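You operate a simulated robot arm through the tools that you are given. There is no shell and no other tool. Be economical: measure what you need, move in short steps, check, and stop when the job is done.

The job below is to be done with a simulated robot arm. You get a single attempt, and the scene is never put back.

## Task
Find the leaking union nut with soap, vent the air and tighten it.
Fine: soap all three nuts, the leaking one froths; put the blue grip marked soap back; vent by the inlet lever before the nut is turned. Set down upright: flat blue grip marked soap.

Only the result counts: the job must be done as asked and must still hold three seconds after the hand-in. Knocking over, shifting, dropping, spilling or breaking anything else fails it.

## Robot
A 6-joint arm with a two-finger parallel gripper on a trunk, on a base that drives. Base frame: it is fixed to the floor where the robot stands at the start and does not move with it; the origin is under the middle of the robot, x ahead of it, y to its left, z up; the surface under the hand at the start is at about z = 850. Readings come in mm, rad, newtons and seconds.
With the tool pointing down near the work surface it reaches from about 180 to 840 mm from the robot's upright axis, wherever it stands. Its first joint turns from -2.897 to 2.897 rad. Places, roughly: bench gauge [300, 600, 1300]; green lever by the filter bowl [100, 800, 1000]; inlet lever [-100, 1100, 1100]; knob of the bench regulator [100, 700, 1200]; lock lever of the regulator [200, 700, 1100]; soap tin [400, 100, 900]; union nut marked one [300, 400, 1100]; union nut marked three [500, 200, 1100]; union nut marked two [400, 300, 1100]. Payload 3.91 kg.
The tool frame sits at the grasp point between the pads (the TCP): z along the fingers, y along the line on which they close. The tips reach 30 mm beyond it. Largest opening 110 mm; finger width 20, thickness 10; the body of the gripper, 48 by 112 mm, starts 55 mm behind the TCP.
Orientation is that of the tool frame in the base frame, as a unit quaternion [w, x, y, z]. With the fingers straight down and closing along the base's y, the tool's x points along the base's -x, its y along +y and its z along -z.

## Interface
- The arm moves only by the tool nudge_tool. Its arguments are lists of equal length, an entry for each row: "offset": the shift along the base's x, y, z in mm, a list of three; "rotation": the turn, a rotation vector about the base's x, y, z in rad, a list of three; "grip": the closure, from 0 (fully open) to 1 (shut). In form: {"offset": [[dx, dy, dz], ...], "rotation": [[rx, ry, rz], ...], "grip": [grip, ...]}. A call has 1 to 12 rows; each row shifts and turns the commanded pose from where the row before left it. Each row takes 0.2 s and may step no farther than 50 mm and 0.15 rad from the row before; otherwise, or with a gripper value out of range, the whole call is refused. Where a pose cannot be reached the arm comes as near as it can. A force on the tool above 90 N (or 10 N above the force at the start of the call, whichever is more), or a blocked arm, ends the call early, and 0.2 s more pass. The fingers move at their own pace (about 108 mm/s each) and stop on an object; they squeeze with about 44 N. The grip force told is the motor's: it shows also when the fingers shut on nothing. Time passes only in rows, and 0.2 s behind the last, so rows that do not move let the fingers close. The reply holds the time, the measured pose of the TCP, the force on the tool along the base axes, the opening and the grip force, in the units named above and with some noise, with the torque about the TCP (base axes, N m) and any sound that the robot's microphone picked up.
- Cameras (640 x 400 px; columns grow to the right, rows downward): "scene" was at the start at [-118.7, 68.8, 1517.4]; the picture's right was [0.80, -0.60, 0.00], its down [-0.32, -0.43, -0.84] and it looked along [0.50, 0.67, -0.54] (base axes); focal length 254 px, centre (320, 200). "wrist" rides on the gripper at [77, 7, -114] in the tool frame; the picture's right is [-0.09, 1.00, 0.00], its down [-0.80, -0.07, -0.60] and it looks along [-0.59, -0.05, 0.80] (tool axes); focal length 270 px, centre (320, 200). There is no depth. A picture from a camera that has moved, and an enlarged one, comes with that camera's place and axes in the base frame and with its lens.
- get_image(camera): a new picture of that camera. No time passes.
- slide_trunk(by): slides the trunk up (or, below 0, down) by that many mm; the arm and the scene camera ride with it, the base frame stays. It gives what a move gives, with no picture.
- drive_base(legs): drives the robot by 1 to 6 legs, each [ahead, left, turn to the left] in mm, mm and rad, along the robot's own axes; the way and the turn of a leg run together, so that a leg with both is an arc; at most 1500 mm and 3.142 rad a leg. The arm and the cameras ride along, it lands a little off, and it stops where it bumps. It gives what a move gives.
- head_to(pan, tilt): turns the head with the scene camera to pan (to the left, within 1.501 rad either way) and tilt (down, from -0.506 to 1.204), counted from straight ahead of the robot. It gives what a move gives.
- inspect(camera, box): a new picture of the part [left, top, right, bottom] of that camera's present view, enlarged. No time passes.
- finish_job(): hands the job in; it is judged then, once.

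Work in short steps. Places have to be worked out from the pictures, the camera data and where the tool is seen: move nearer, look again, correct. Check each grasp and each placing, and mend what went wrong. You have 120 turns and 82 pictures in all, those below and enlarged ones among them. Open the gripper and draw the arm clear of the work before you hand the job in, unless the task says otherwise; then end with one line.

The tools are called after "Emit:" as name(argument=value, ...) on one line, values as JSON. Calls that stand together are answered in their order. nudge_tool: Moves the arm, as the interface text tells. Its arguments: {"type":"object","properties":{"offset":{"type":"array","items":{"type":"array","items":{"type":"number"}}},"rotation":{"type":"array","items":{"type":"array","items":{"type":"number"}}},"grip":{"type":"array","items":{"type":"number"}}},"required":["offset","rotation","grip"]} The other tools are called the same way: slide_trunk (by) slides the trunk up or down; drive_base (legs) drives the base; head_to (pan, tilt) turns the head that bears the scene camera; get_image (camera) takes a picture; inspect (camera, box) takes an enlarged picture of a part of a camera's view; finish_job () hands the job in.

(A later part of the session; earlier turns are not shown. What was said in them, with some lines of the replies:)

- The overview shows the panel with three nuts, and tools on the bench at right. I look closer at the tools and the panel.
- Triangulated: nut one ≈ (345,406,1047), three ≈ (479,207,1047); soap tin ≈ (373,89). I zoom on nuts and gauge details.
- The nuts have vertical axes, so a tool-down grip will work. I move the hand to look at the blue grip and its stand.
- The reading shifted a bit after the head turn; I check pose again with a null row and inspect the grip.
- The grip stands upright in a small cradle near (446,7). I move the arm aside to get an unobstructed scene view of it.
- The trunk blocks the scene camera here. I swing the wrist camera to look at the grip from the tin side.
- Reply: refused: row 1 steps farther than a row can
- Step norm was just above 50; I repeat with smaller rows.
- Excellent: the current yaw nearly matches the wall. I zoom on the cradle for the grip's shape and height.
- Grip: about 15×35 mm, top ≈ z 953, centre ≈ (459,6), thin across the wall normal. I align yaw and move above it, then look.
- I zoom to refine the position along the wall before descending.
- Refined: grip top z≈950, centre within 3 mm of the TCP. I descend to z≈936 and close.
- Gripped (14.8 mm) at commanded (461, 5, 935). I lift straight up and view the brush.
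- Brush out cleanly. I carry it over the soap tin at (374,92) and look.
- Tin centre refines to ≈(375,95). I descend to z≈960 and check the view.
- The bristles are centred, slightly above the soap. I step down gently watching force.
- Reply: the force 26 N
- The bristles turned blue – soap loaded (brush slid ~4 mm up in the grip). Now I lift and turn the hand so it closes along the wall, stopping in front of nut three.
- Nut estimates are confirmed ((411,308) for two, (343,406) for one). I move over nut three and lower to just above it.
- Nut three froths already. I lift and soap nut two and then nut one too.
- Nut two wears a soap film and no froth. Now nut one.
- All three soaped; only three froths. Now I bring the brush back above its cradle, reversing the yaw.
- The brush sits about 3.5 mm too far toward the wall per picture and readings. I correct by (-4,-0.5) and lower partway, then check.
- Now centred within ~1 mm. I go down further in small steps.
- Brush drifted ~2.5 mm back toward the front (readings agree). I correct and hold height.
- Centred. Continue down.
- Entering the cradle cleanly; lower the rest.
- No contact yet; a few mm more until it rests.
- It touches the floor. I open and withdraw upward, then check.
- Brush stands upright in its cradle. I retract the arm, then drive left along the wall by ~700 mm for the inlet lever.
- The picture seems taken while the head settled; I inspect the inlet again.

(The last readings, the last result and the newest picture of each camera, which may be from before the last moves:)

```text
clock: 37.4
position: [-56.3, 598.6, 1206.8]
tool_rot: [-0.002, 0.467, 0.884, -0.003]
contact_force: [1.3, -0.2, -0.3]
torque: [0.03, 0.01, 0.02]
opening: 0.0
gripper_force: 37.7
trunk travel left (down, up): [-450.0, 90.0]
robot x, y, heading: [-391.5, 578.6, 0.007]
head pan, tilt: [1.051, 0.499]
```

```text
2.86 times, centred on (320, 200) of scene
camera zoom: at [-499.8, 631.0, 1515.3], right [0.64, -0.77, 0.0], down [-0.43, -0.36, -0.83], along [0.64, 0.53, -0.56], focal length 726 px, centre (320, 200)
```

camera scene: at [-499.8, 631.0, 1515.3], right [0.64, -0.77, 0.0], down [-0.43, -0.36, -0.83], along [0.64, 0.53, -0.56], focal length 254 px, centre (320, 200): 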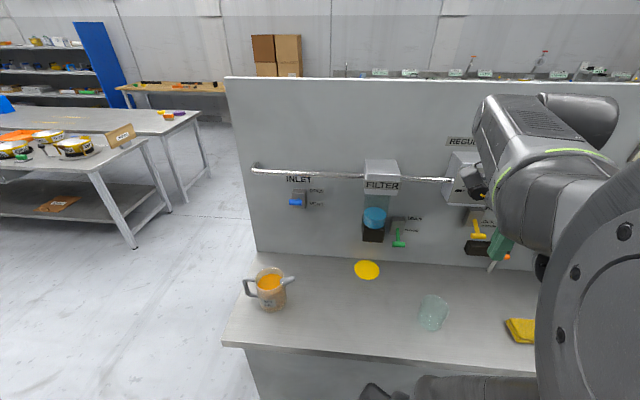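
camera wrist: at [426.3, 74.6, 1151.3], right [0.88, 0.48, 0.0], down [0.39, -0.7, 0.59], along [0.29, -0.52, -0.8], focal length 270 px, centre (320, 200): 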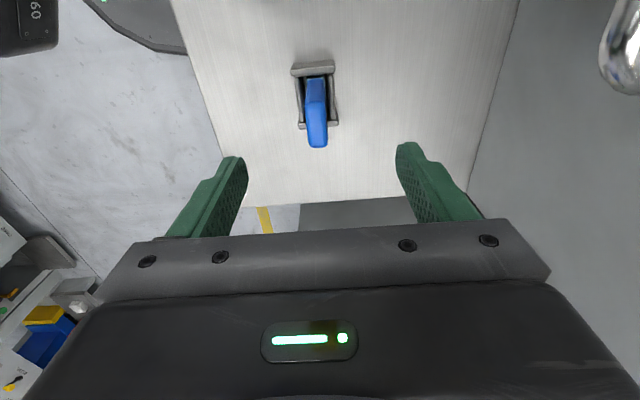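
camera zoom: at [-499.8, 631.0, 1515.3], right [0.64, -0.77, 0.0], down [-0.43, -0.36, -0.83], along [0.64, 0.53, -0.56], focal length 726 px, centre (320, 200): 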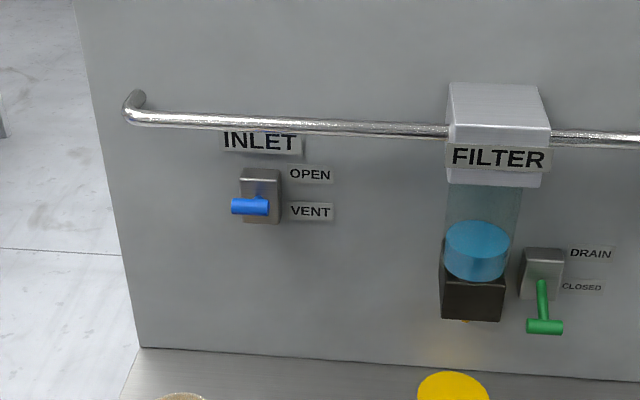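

Triangulated blue handle ≈ (-98,1052,1118), on a lever sticking out and slightly up from the box (pivot ≈ n 552); VENT label is below, so it must go down. I bring the hand in front with yaw toward the wall.

Emit:
nudge_tool(offset=[[-11.8, 35.9, -1], [-11.8, 35.9, -1], [-11.8, 35.9, -1], [-11.8, 35.9, -1], [-11.8, 35.9, -1], [-11.8, 35.9, -1], [-11.8, 35.9, -1], [-11.8, 35.9, -1], [-11.8, 35.9, 0], [-11.8, 35.9, 0], [-11.8, 35.9, 0]], rotation=[[0, 0, 0.142], [0, 0, 0.142], [0, 0, 0.142], [0, 0, 0.142], [0, 0, 0.142], [0, 0, 0.142], [0, 0, 0.142], [0, 0, 0.142], [0, 0, 0.142], [0, 0, 0.142], [0, 0, 0.142]], grip=[1, 1, 1, 1, 1, 1, 1, 1, 1, 1, 1])

Emit:
nudge_tool(offset=[[0, 0, 0], [0, 0, 0], [0, 0, 0], [0, 0, 0], [0, 0, 0], [0, 0, 0], [0, 0, 0]], rotation=[[0.072, -0.107, 0], [0.072, -0.107, 0], [0.072, -0.107, 0], [0.072, -0.107, 0], [0.072, -0.107, 0], [0.072, -0.107, 0], [0.072, -0.107, 0]], grip=[1, 1, 1, 1, 1, 1, 1])

Emit:
get_image(camera="wrist")

Emit:
get_image(camera="scene")

```text
clock: 39.8
position: [-189.1, 992.4, 1200.9]
tool_rot: [0.0, -0.293, 0.956, 0.0]
contact_force: [0.3, 0.5, 0.2]
torque: [-0.01, 0.05, -0.01]
opening: 0.0
gripper_force: 37.3
trunk travel left (down, up): [-450.0, 90.0]
robot x, y, heading: [-396.2, 572.2, 0.005]
head pan, tilt: [1.051, 0.499]
```

```text
clock: 41.4
position: [-186.3, 995.4, 1202.4]
tool_rot: [0.418, -0.263, 0.86, 0.13]
contact_force: [0.2, -0.2, -0.2]
torque: [-0.01, -0.03, -0.03]
opening: 0.0
gripper_force: 37.8
trunk travel left (down, up): [-450.0, 90.0]
robot x, y, heading: [-396.2, 582.9, 0.007]
head pan, tilt: [1.051, 0.499]
```

```text
47 pictures are left
camera wrist: at [-303.7, 922.6, 1210.6], right [-0.51, 0.86, 0.07], down [0.06, -0.05, 1.0], along [0.86, 0.51, -0.03], focal length 270 px, centre (320, 200)
```

wrist: 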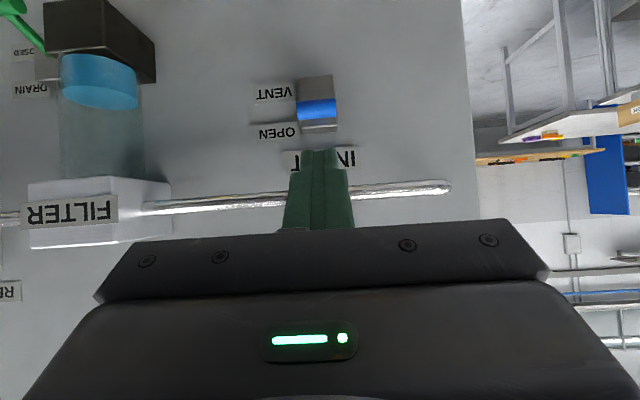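

```text
46 pictures are left
camera scene: at [-523.3, 653.7, 1523.8], right [0.87, -0.49, 0.0], down [-0.24, -0.42, -0.88], along [0.43, 0.76, -0.48], focal length 254 px, centre (320, 200)
```

scene: 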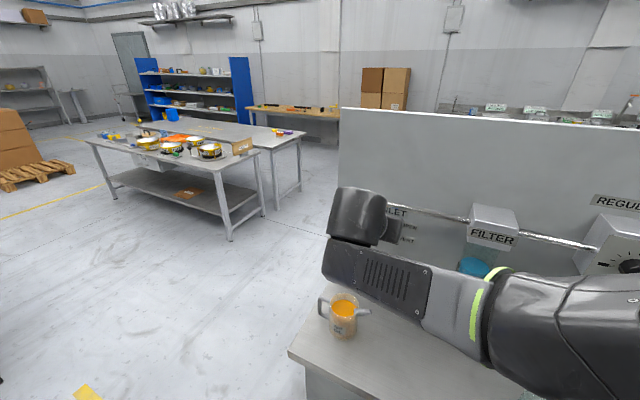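

Handle confirmed at ≈(-97,1051,1119). I move the closed fingertips to just above the handle.

Emit:
nudge_tool(offset=[[24, 15, -12], [24, 15, -12], [23, 14, -12]], rotation=[[0, 0, 0], [0, 0, 0], [0, 0, 0]], grip=[1, 1, 1])

Emit:
get_image(camera="wrist")

```text
clock: 42.2
position: [-117.1, 1037.7, 1166.3]
tool_rot: [0.418, -0.263, 0.86, 0.129]
contact_force: [-0.3, -0.2, -0.4]
torque: [0.0, -0.01, -0.04]
opening: 0.0
gripper_force: 37.7
trunk travel left (down, up): [-450.0, 90.0]
robot x, y, heading: [-394.9, 578.3, 0.012]
head pan, tilt: [1.051, 0.499]
```

```text
45 pictures are left
camera wrist: at [-233.1, 966.6, 1175.1], right [-0.51, 0.86, 0.07], down [0.06, -0.04, 1.0], along [0.86, 0.51, -0.03], focal length 270 px, centre (320, 200)
```

wrist: 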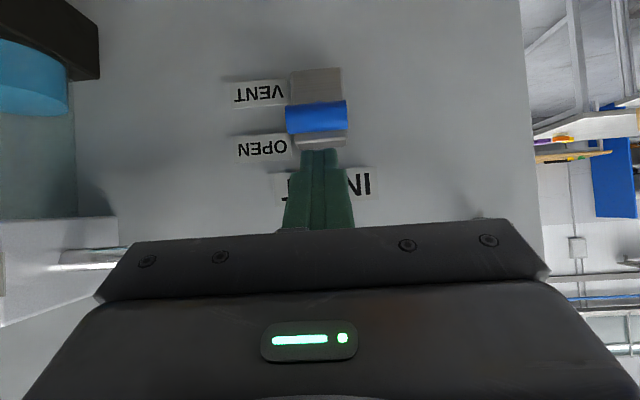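

Tips are ~9 mm above the bar. I push down in small rows following the arc.

Emit:
nudge_tool(offset=[[0, 0, -10], [0, 0, -8], [0, 0, -8], [0, 0, -8], [2, 1, -8], [2, 1, -8]], rotation=[[0, 0, 0], [0, 0, 0], [0, 0, 0], [0, 0, 0], [0, 0, 0], [0, 0, 0]], grip=[1, 1, 1, 1, 1, 1])

Emit:
get_image(camera="wrist")

```text
clock: 43.6
position: [-113.0, 1039.3, 1114.4]
tool_rot: [0.417, -0.263, 0.86, 0.129]
contact_force: [-0.2, 0.2, 0.3]
torque: [0.01, 0.02, -0.03]
opening: 0.0
gripper_force: 37.5
trunk travel left (down, up): [-450.0, 90.0]
robot x, y, heading: [-397.5, 580.2, 0.009]
head pan, tilt: [1.051, 0.499]
```

```text
44 pictures are left
camera wrist: at [-229.4, 969.3, 1124.2], right [-0.51, 0.86, 0.07], down [0.06, -0.04, 1.0], along [0.86, 0.51, -0.03], focal length 270 px, centre (320, 200)
```

wrist: 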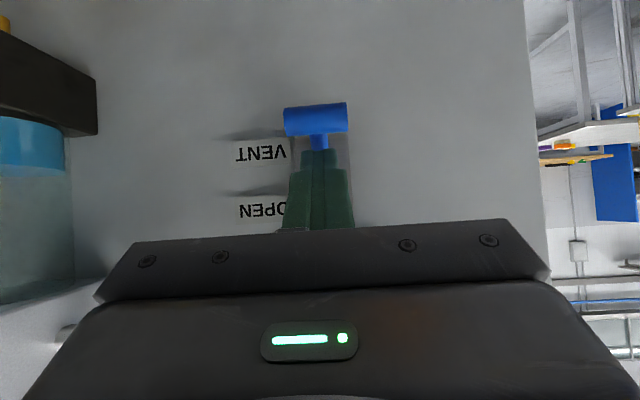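

The lever went down past the tips toward VENT. I push ~14 mm further to see if it is at its stop.

Emit:
nudge_tool(offset=[[0, 0, -7], [0, 0, -7], [2, 1, -4]], rotation=[[0, 0, 0], [0, 0, 0], [0, 0, 0]], grip=[1, 1, 1])

Emit:
get_image(camera="wrist")

```text
clock: 44.4
position: [-115.5, 1038.8, 1107.9]
tool_rot: [0.423, -0.26, 0.858, 0.132]
contact_force: [-11.1, -6.8, 67.1]
torque: [0.15, -0.9, 0.34]
opening: 0.0
gripper_force: 37.5
trunk travel left (down, up): [-450.0, 90.0]
robot x, y, heading: [-398.3, 573.7, 0.006]
head pan, tilt: [1.051, 0.499]
```

```text
43 pictures are left
camera wrist: at [-231.2, 967.1, 1114.2], right [-0.51, 0.85, 0.08], down [0.05, -0.06, 1.0], along [0.86, 0.52, -0.02], focal length 270 px, centre (320, 200)
```

wrist: 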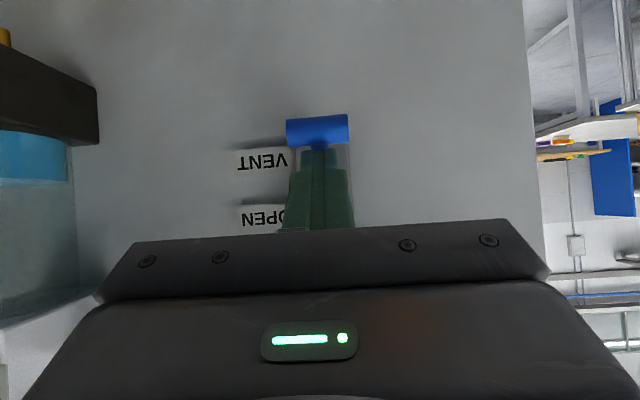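

67 N: the lever is at its stop (VENT). I back off and look at the panel and gauge.

Emit:
nudge_tool(offset=[[-2, -1, 14], [-10, -7, 12], [-38, -25, 10], [-38, -25, 20], [-38, -25, 20]], rotation=[[0, 0, 0], [0, 0, 0], [0, 0, 0], [0, 0, 0], [0, 0, 0]], grip=[1, 1, 1, 1, 1])

Emit:
get_image(camera="wrist")

Emit:
nudge_tool(offset=[[0, 0, 0], [0, 0, 0], [0, 0, 0], [0, 0, 0], [0, 0, 0], [0, 0, 0], [0, 0, 0]], rotation=[[-0.072, 0.107, 0], [-0.072, 0.107, 0], [-0.072, 0.107, 0], [-0.072, 0.107, 0], [-0.072, 0.107, 0], [-0.072, 0.107, 0], [-0.072, 0.107, 0]], grip=[1, 1, 1, 1, 1, 1, 1])

Emit:
head_to(pan=0.55, tilt=0.4)

Emit:
get_image(camera="scene")

```text
clock: 45.6
position: [-235.5, 955.2, 1172.5]
tool_rot: [0.417, -0.263, 0.861, 0.128]
contact_force: [-0.4, 0.0, 0.1]
torque: [-0.01, 0.01, -0.04]
opening: 0.0
gripper_force: 37.6
trunk travel left (down, up): [-450.0, 90.0]
robot x, y, heading: [-396.1, 581.6, 0.006]
head pan, tilt: [1.051, 0.499]
```

```text
42 pictures are left
camera wrist: at [-352.1, 883.5, 1183.0], right [-0.51, 0.86, 0.07], down [0.06, -0.04, 1.0], along [0.86, 0.51, -0.03], focal length 270 px, centre (320, 200)
```

wrist: 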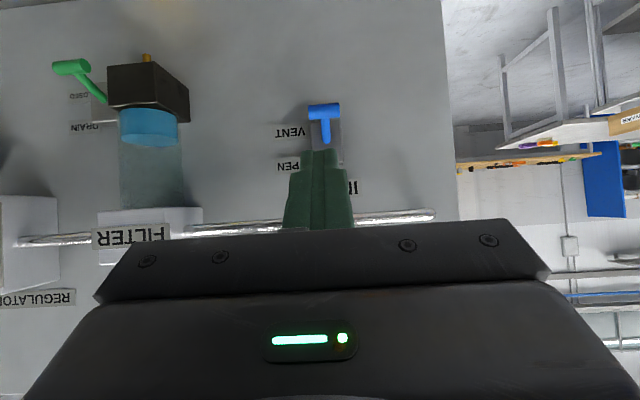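

```text
clock: 47.2
position: [-235.9, 957.3, 1172.4]
tool_rot: [-0.002, -0.291, 0.957, 0.001]
contact_force: [0.3, -0.1, 0.2]
torque: [0.03, 0.02, 0.02]
opening: 0.0
gripper_force: 37.8
trunk travel left (down, up): [-450.0, 90.0]
robot x, y, heading: [-394.4, 575.8, 0.007]
head pan, tilt: [1.051, 0.499]
```

```text
clock: 48.1
position: [-236.5, 956.4, 1174.1]
tool_rot: [0.001, -0.291, 0.957, 0.001]
contact_force: [0.9, 0.0, 0.3]
torque: [0.0, 0.01, -0.01]
opening: 0.0
gripper_force: 38.1
trunk travel left (down, up): [-450.0, 90.0]
robot x, y, heading: [-398.2, 577.7, 0.012]
head pan, tilt: [0.55, 0.4]
```

```text
41 pictures are left
camera scene: at [-489.3, 623.6, 1532.9], right [0.53, -0.85, 0.0], down [-0.33, -0.21, -0.92], along [0.78, 0.49, -0.39], focal length 254 px, centre (320, 200)
```

scene: 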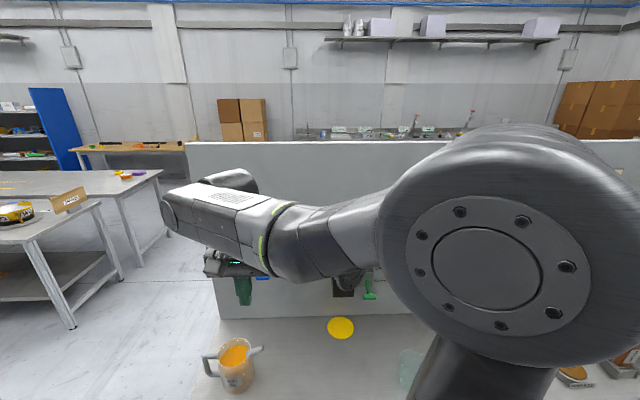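

The lever hangs at VENT. I drive back to the start place and check the gauge.

Emit:
drive_base(legs=[[195, -289, 0], [198, -288, -0.007]])

Emit:
head_to(pan=0.7, tilt=0.5)

Emit:
get_image(camera="scene")

```text
clock: 52.3
position: [168.0, 380.2, 1173.7]
tool_rot: [0.0, -0.285, 0.958, 0.0]
contact_force: [0.0, -0.7, -0.6]
torque: [0.0, 0.0, -0.01]
opening: 0.2
gripper_force: 37.6
trunk travel left (down, up): [-450.0, 90.0]
robot x, y, heading: [7.3, 3.6, -0.01]
head pan, tilt: [0.55, 0.4]
```

```text
clock: 53.0
position: [168.2, 380.3, 1173.5]
tool_rot: [0.0, -0.285, 0.958, 0.001]
contact_force: [0.1, -0.3, -0.6]
torque: [0.04, 0.0, -0.01]
opening: 0.0
gripper_force: 38.0
trunk travel left (down, up): [-450.0, 90.0]
robot x, y, heading: [4.4, 1.9, -0.008]
head pan, tilt: [0.7, 0.499]
```

```text
40 pictures are left
camera scene: at [-98.1, 60.9, 1523.8], right [0.64, -0.77, 0.0], down [-0.37, -0.31, -0.88], along [0.68, 0.56, -0.48], focal length 254 px, centre (320, 200)
```

scene: 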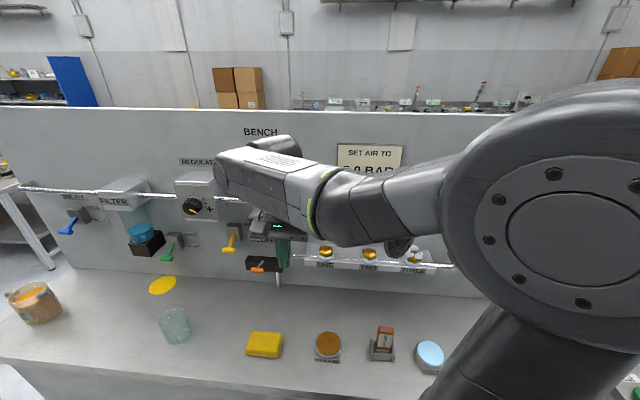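

The lever is visibly down. Gauge is hidden by the arm; I move the open hand in front of nut three and look at both.

Emit:
nudge_tool(offset=[[36, -31, 0], [36, -31, 0], [36, -31, 0], [36, -31, 0], [36, -31, 0], [36, -30, 0], [35, -30, 0]], rotation=[[0, 0, 0], [0, 0, 0], [0, 0, 0], [0, 0, 0], [0, 0, 0], [0, 0, 0], [0, 0, 0.012]], grip=[1, 1, 0.8, 0.6, 0.3, 0.3, 0.3])

Emit:
get_image(camera="wrist")

Emit:
get_image(camera="scene")

```text
clock: 54.6
position: [419.4, 165.5, 1175.2]
tool_rot: [0.0, -0.291, 0.957, 0.0]
contact_force: [-0.2, -0.4, 0.4]
torque: [0.0, 0.0, 0.01]
opening: 77.1
gripper_force: 0.0
trunk travel left (down, up): [-450.0, 90.0]
robot x, y, heading: [5.9, 3.8, -0.011]
head pan, tilt: [0.7, 0.499]
```

```text
39 pictures are left
camera wrist: at [352.6, 129.0, 1288.4], right [-0.48, 0.88, 0.0], down [0.7, 0.39, 0.59], along [0.52, 0.29, -0.8], focal length 270 px, centre (320, 200)
```

wrist: 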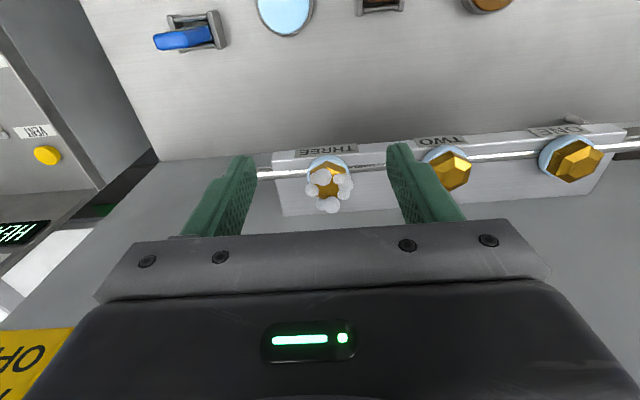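

```text
38 pictures are left
camera scene: at [-97.3, 60.8, 1523.9], right [0.64, -0.77, 0.0], down [-0.37, -0.31, -0.88], along [0.67, 0.56, -0.48], focal length 254 px, centre (320, 200)
```

scene: 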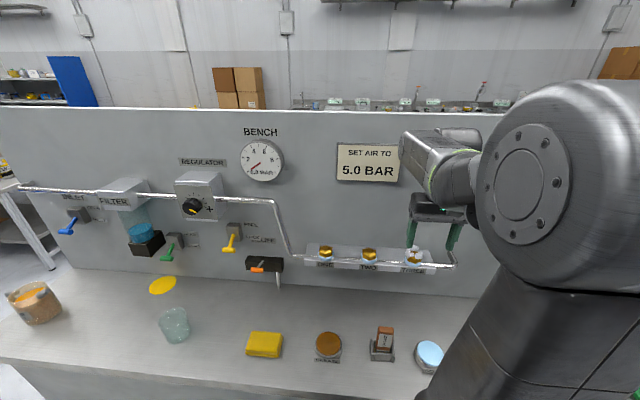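

The gauge needle dropped to the low end. I zoom to confirm and view nut three's hex orientation.

Emit:
inspect(camera="scene", box=[220, 120, 310, 190])

Emit:
inspect(camera="wrist", box=[270, 130, 390, 225])

```text
5.71 times, centred on (265, 155) of scene
camera zoom: at [-97.3, 60.8, 1523.9], right [0.64, -0.77, 0.0], down [-0.37, -0.31, -0.88], along [0.67, 0.56, -0.48], focal length 1452 px, centre (634, 457)
```

zoom: 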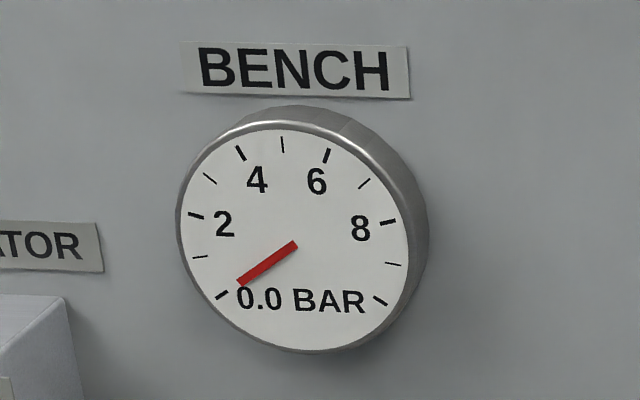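

```text
4.21 times, centred on (330, 178) of wrist
camera zoom: at [352.6, 129.0, 1288.4], right [-0.48, 0.88, 0.0], down [0.7, 0.39, 0.59], along [0.52, 0.29, -0.8], focal length 1138 px, centre (278, 295)
```

zoom: 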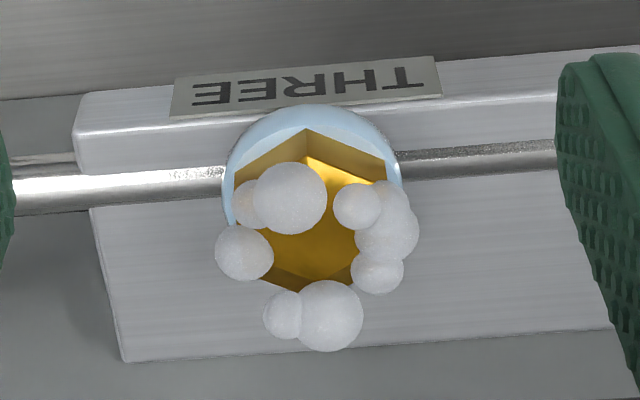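

Pressure is 0.0 bar. Flats of nut three face along the wall, matching the hand's yaw. I move over it at z≈1120 and check alignment.

Emit:
nudge_tool(offset=[[30, 21, 0], [29.5, 20.5, 0], [0, 0, -40], [0, 0, -15]], rotation=[[0, 0, 0], [0, 0, 0], [0, 0, 0], [0, 0, 0]], grip=[0.3, 0.3, 0.3, 0.3])

Emit:
get_image(camera="wrist")

Emit:
inspect(camera="scene", box=[360, 180, 500, 280])

```text
clock: 55.6
position: [478.7, 205.9, 1120.3]
tool_rot: [0.0, -0.29, 0.957, 0.0]
contact_force: [0.5, 0.3, -0.5]
torque: [0.02, 0.01, -0.01]
opening: 76.9
gripper_force: 0.0
trunk travel left (down, up): [-450.0, 90.0]
robot x, y, heading: [2.1, 3.7, -0.007]
head pan, tilt: [0.7, 0.499]
```

```text
35 pictures are left
camera wrist: at [412.4, 169.5, 1233.0], right [-0.48, 0.88, 0.0], down [0.7, 0.39, 0.59], along [0.52, 0.29, -0.8], focal length 270 px, centre (320, 200)
```

wrist: 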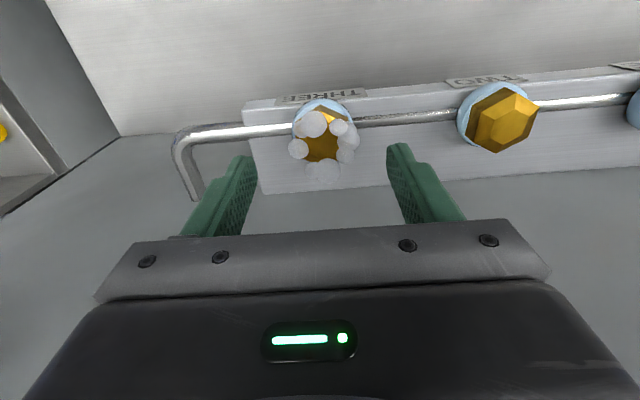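

```text
4.00 times, centred on (430, 230) of scene
camera zoom: at [-97.9, 61.0, 1523.8], right [0.64, -0.77, 0.0], down [-0.37, -0.31, -0.88], along [0.68, 0.56, -0.48], focal length 1016 px, centre (-120, 80)
```

zoom: 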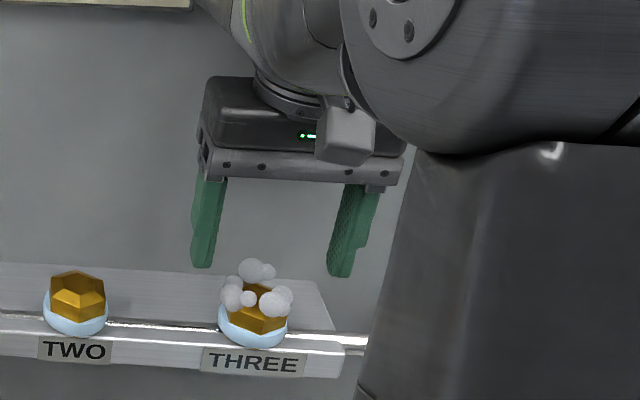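

Well aligned; adjust by ~2 mm and descend to z≈1083, then close on the nut.

Emit:
nudge_tool(offset=[[2, 1.3, -20], [0, 0, -17], [0, 0, 0]], rotation=[[0, 0, 0], [0, 0, 0], [0, 0, 0]], grip=[0.3, 0.3, 0.3])

Emit:
inspect(camera="scene", box=[360, 180, 500, 280])

Emit:
inspect(camera="wrist", box=[200, 80, 440, 230])

```text
clock: 56.4
position: [481.7, 208.4, 1083.3]
tool_rot: [0.0, -0.29, 0.957, -0.001]
contact_force: [-0.2, 0.9, -0.5]
torque: [0.01, 0.01, 0.02]
opening: 76.9
gripper_force: 0.1
trunk travel left (down, up): [-450.0, 90.0]
robot x, y, heading: [5.4, 6.2, -0.009]
head pan, tilt: [0.7, 0.499]
```

```text
4.00 times, centred on (430, 230) of scene
camera zoom: at [-98.1, 60.9, 1523.8], right [0.64, -0.77, 0.0], down [-0.37, -0.31, -0.88], along [0.68, 0.56, -0.48], focal length 1016 px, centre (-120, 80)
```

zoom: 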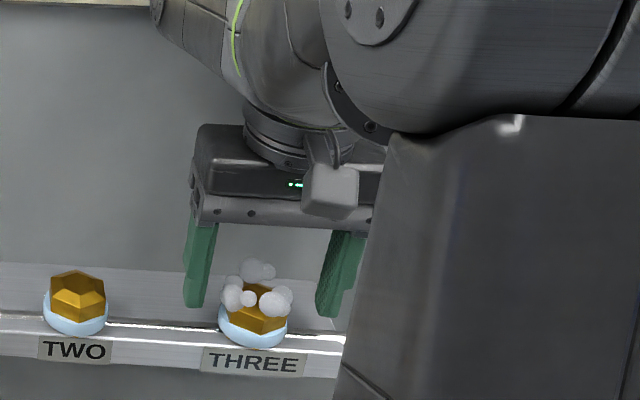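

```text
2.67 times, centred on (320, 155) of wrist
camera zoom: at [414.9, 170.5, 1196.5], right [-0.48, 0.88, 0.0], down [0.7, 0.39, 0.6], along [0.52, 0.29, -0.8], focal length 721 px, centre (320, 320)
```

zoom: 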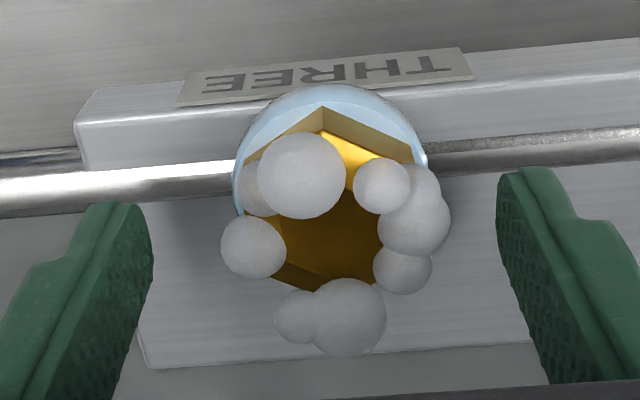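

Image suggests the nut centre is ~3 mm nearer; I undo that nudge, lower 3 mm and close.

Emit:
nudge_tool(offset=[[-2.2, -1.4, -3], [0, 0, 0], [0, 0, 0], [0, 0, 0]], rotation=[[0, 0, 0], [0, 0, 0], [0, 0, 0], [0, 0, 0]], grip=[0.3, 0.6, 1, 1])

Emit:
inspect(camera="wrist", box=[200, 80, 440, 230])

```text
clock: 57.4
position: [477.7, 207.3, 1080.1]
tool_rot: [0.0, -0.291, 0.957, -0.001]
contact_force: [-6.0, 8.0, -1.9]
torque: [0.14, -0.32, 0.03]
opening: 39.6
gripper_force: 45.0
trunk travel left (down, up): [-450.0, 90.0]
robot x, y, heading: [5.3, 3.8, -0.008]
head pan, tilt: [0.7, 0.499]
```

```text
2.67 times, centred on (320, 155) of wrist
camera zoom: at [411.2, 171.2, 1193.0], right [-0.48, 0.88, 0.0], down [0.7, 0.39, 0.59], along [0.52, 0.29, -0.8], focal length 721 px, centre (320, 320)
```

zoom: 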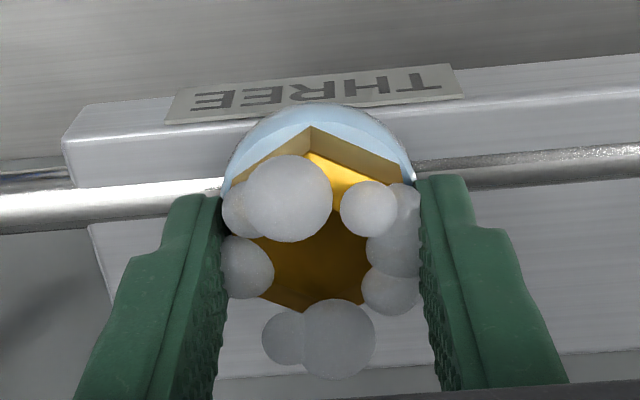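

Gripped at 39.6 mm on the flats. I turn clockwise (−z) gently and read the torque.

Emit:
nudge_tool(offset=[[-0.8, 1.2, 0], [0, 0, 0], [0, 0, 0], [0, 0, 0]], rotation=[[0, 0, 0], [0, 0, -0.07], [0, 0, -0.07], [0, 0, -0.06]], grip=[1, 1, 1, 1])

Emit:
inspect(camera="wrist", box=[200, 80, 440, 230])

```text
clock: 58.4
position: [477.2, 208.3, 1079.7]
tool_rot: [0.001, -0.194, 0.981, 0.0]
contact_force: [-3.8, 4.5, 10.7]
torque: [-0.73, 1.11, 0.05]
opening: 39.5
gripper_force: 44.9
trunk travel left (down, up): [-450.0, 90.0]
robot x, y, heading: [5.6, 3.9, -0.007]
head pan, tilt: [0.7, 0.499]
```

```text
2.67 times, centred on (320, 155) of wrist
camera zoom: at [404.9, 185.5, 1192.8], right [-0.3, 0.95, 0.0], down [0.77, 0.24, 0.6], along [0.57, 0.18, -0.8], focal length 721 px, centre (320, 320)
```

zoom: 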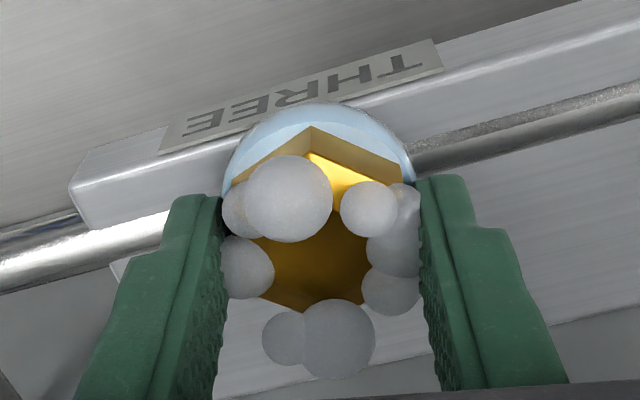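

The nut turns freely with the hand. I raise 1.5 mm to relieve the vertical force and continue clockwise.

Emit:
nudge_tool(offset=[[0, 0, 1.5], [0, 0, 0], [0, 0, 0], [0, 0, 0]], rotation=[[0, 0, 0], [0, 0, -0.07], [0, 0, -0.07], [0, 0, -0.06]], grip=[1, 1, 1, 1])

Emit:
inspect(camera="scene", box=[340, 150, 500, 290])

```text
clock: 59.4
position: [477.7, 209.5, 1079.1]
tool_rot: [0.0, -0.094, 0.996, 0.0]
contact_force: [-1.5, 1.6, 4.0]
torque: [-0.62, 1.29, -0.02]
opening: 39.6
gripper_force: 45.4
trunk travel left (down, up): [-450.0, 90.0]
robot x, y, heading: [1.0, 3.9, -0.009]
head pan, tilt: [0.7, 0.499]
```

```text
2.86 times, centred on (420, 220) of scene
camera zoom: at [-98.4, 61.2, 1523.9], right [0.64, -0.77, 0.0], down [-0.37, -0.31, -0.88], along [0.68, 0.56, -0.48], focal length 726 px, centre (34, 143)
```

zoom: 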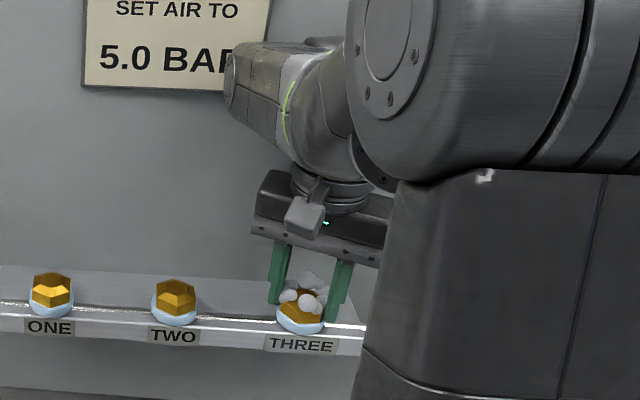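

Still free-turning at 0.4 rad; body clears the wall by ~10 mm. I continue 0.13 rad.

Emit:
nudge_tool(offset=[[0, 0, 0], [0, 0, 0], [0, 0, 0]], rotation=[[0, 0, -0.07], [0, 0, -0.06], [0, 0, 0]], grip=[1, 1, 1])

Emit:
inspect(camera="wrist", box=[200, 80, 440, 230])

```text
clock: 60.2
position: [476.8, 207.6, 1081.0]
tool_rot: [0.001, -0.03, 1.0, 0.0]
contact_force: [-1.7, -1.4, 6.2]
torque: [-0.6, 1.12, -0.03]
opening: 40.0
gripper_force: 44.9
trunk travel left (down, up): [-450.0, 90.0]
robot x, y, heading: [3.6, 1.8, -0.005]
head pan, tilt: [0.7, 0.499]
```

```text
2.67 times, centred on (320, 155) of wrist
camera zoom: at [401.5, 210.8, 1192.9], right [0.03, 1.0, 0.0], down [0.8, -0.02, 0.6], along [0.6, -0.02, -0.8], focal length 721 px, centre (320, 320)
```

zoom: 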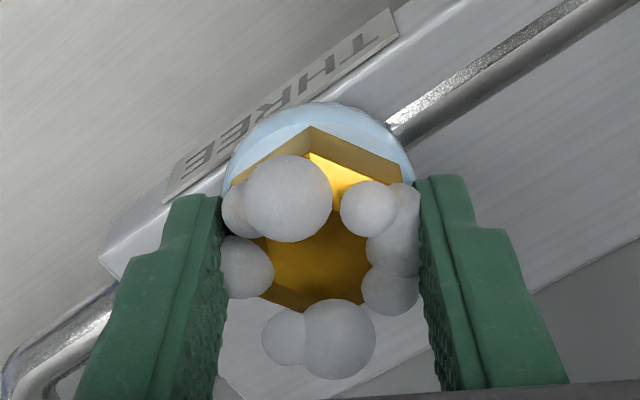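

0.53 rad turned, no resistance yet. I release, rise, turn the hand back by 60° and re-grip the next flats.

Emit:
nudge_tool(offset=[[0, 0, 0], [0, 0, 0], [0, 0, 18], [0, 0, 17], [0, 0, 0], [0, 0, 0], [0, 0, 0], [0, 0, 0], [0, 0, 0], [0, 0, 0], [0, 0, 0]], rotation=[[0, 0, 0], [0, 0, 0], [0, 0, 0], [0, 0, 0], [0, 0, 0.15], [0, 0, 0.15], [0, 0, 0.15], [0, 0, 0.15], [0, 0, 0.15], [0, 0, 0.15], [0, 0, 0.147]], grip=[0.6, 0.35, 0.35, 0.35, 0.35, 0.35, 0.35, 0.35, 0.35, 0.35, 0.35])

Emit:
get_image(camera="wrist")

```text
clock: 62.6
position: [478.6, 207.0, 1116.2]
tool_rot: [0.001, -0.527, 0.85, 0.0]
contact_force: [0.4, -0.8, 0.9]
torque: [-0.02, -0.01, 0.03]
opening: 71.4
gripper_force: 0.1
trunk travel left (down, up): [-450.0, 90.0]
robot x, y, heading: [6.5, 8.3, -0.01]
head pan, tilt: [0.7, 0.499]
```

```text
27 pictures are left
camera wrist: at [439.6, 142.4, 1228.0], right [-0.85, 0.52, 0.0], down [0.42, 0.69, 0.59], along [0.31, 0.51, -0.8], focal length 270 px, centre (320, 200)
```

wrist: 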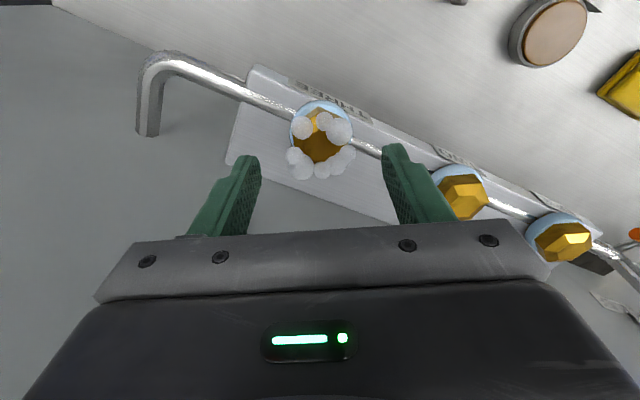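

Aligned on the next flats. I lower, grip, and turn ~0.5 rad in small rows, reading torque.

Emit:
nudge_tool(offset=[[0, 0, -18], [0, 0, -17], [0, 0, 0], [0, 0, 0], [0, 0, 0]], rotation=[[0, 0, 0], [0, 0, 0], [0, 0, 0], [0, 0, 0], [0, 0, 0]], grip=[0.35, 0.35, 0.6, 1, 1])

Emit:
nudge_tool(offset=[[0, 0, 0], [0, 0, 0], [0, 0, 0], [0, 0, 0], [0, 0, 0]], rotation=[[0, 0, -0.07], [0, 0, -0.07], [0, 0, -0.07], [0, 0, -0.07], [0, 0, -0.07]], grip=[1, 1, 1, 1, 1])

Emit:
nudge_tool(offset=[[0, 0, 0], [0, 0, 0], [0, 0, 0]], rotation=[[0, 0, -0.07], [0, 0, -0.07], [0, 0, -0.07]], grip=[1, 1, 1])

Emit:
inspect(camera="wrist", box=[200, 80, 440, 230])

```text
clock: 63.8
position: [477.1, 208.0, 1079.5]
tool_rot: [0.0, -0.527, 0.85, 0.001]
contact_force: [-10.0, 2.6, -5.7]
torque: [0.61, -0.48, 0.02]
opening: 39.6
gripper_force: 45.2
trunk travel left (down, up): [-450.0, 90.0]
robot x, y, heading: [2.8, 2.3, -0.007]
head pan, tilt: [0.7, 0.499]
```

```text
clock: 65.0
position: [477.2, 207.9, 1080.1]
tool_rot: [0.001, -0.368, 0.93, 0.0]
contact_force: [-4.0, -0.9, 7.2]
torque: [-0.65, 1.24, 0.02]
opening: 39.6
gripper_force: 44.6
trunk travel left (down, up): [-450.0, 90.0]
robot x, y, heading: [3.5, 3.7, -0.008]
head pan, tilt: [0.7, 0.499]
```

```text
clock: 65.8
position: [476.5, 208.3, 1079.8]
tool_rot: [0.002, -0.27, 0.963, 0.0]
contact_force: [-0.7, 0.0, 10.9]
torque: [-0.2, -0.52, 0.4]
opening: 39.6
gripper_force: 45.5
trunk travel left (down, up): [-450.0, 90.0]
robot x, y, heading: [1.5, 2.4, -0.005]
head pan, tilt: [0.7, 0.499]
```

```text
2.67 times, centred on (320, 155) of wrist
camera zoom: at [409.1, 173.9, 1192.5], right [-0.44, 0.9, 0.0], down [0.72, 0.36, 0.6], along [0.54, 0.26, -0.8], focal length 721 px, centre (320, 320)
```

zoom: 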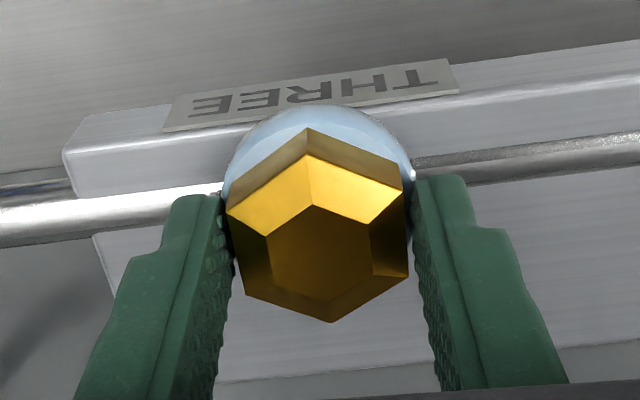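

The froth vanished and a torque appears: the nut is seating. I apply a little more turn to be sure it is at its stop.

Emit:
nudge_tool(offset=[[0, 0, 0], [0, 0, 0], [0, 0, 0]], rotation=[[0, 0, -0.06], [0, 0, -0.06], [0, 0, 0]], grip=[1, 1, 1])

Emit:
inspect(camera="wrist", box=[200, 80, 440, 230])

```text
clock: 66.6
position: [477.9, 209.4, 1079.5]
tool_rot: [0.0, -0.211, 0.978, 0.001]
contact_force: [2.3, -1.0, -0.2]
torque: [-0.19, -0.8, 0.18]
opening: 39.1
gripper_force: 45.3
trunk travel left (down, up): [-450.0, 90.0]
robot x, y, heading: [5.9, 4.1, -0.004]
head pan, tilt: [0.7, 0.499]
```

```text
2.67 times, centred on (320, 155) of wrist
camera zoom: at [405.6, 182.7, 1192.2], right [-0.33, 0.94, 0.0], down [0.76, 0.27, 0.59], along [0.56, 0.2, -0.8], focal length 721 px, centre (320, 320)
```

zoom: 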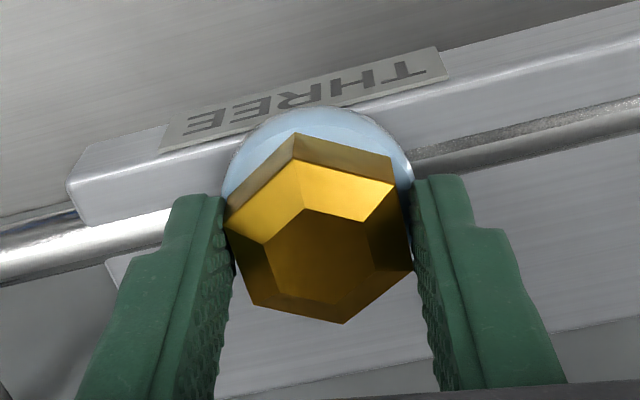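

The nut stays put while the fingers start to slip: it is tight at its stop. I open, lift and draw back.

Emit:
nudge_tool(offset=[[0, 0, 0], [0, 0, 0], [0, 0, 0], [0, 0, 30], [0, 0, 40], [-35, -23, 20], [-35, -23, 20], [-35, -23, 20]], rotation=[[0, 0, 0], [0, 0, 0], [0, 0, 0], [0, 0, 0], [0, 0, 0], [0, 0, 0], [0, 0, 0], [0, 0, 0]], grip=[0.6, 0.3, 0.3, 0.3, 0.3, 0.3, 0.3, 0.3])

Emit:
get_image(camera="wrist")

Emit:
get_image(camera="scene")

```text
clock: 68.4
position: [374.0, 138.5, 1209.4]
tool_rot: [0.001, -0.212, 0.977, 0.001]
contact_force: [0.3, 0.4, 0.7]
torque: [0.02, -0.01, -0.03]
opening: 77.2
gripper_force: 0.0
trunk travel left (down, up): [-450.0, 90.0]
robot x, y, heading: [3.2, 5.0, -0.01]
head pan, tilt: [0.7, 0.499]
```

```text
24 pictures are left
camera wrist: at [301.6, 112.1, 1322.3], right [-0.33, 0.94, 0.0], down [0.76, 0.27, 0.6], along [0.56, 0.2, -0.8], focal length 270 px, centre (320, 200)
```

wrist: 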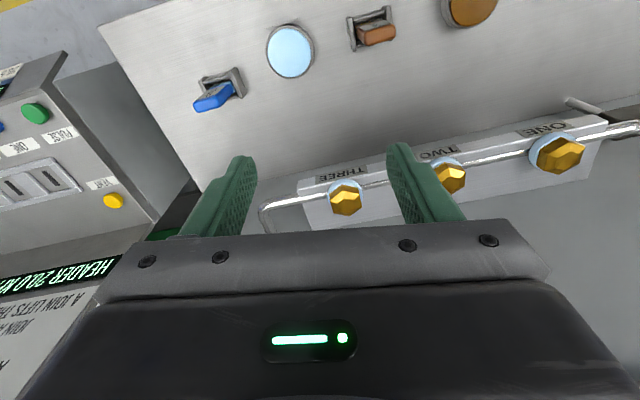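

```text
23 pictures are left
camera scene: at [-98.9, 60.4, 1523.8], right [0.64, -0.77, 0.0], down [-0.37, -0.31, -0.88], along [0.68, 0.56, -0.48], focal length 254 px, centre (320, 200)
```

scene: 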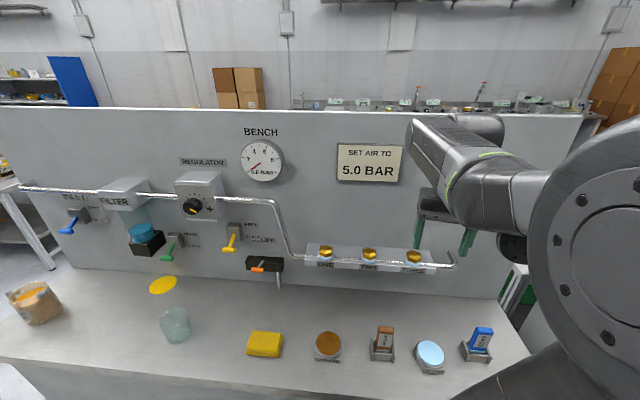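

Nut three is tight with no froth. The lever is at VENT with the gauge at 0.0 bar, the soap brush stands upright in its cradle, and the hand is open and clear. I hand in.

Emit:
finish_job()

```text
The job is handed in.
```

I soaped all three nuts and nut three was the only one that frothed; I put the soap grip back upright, vented the air to 0.0 bar at the inlet lever, and tightened nut three to its stop.
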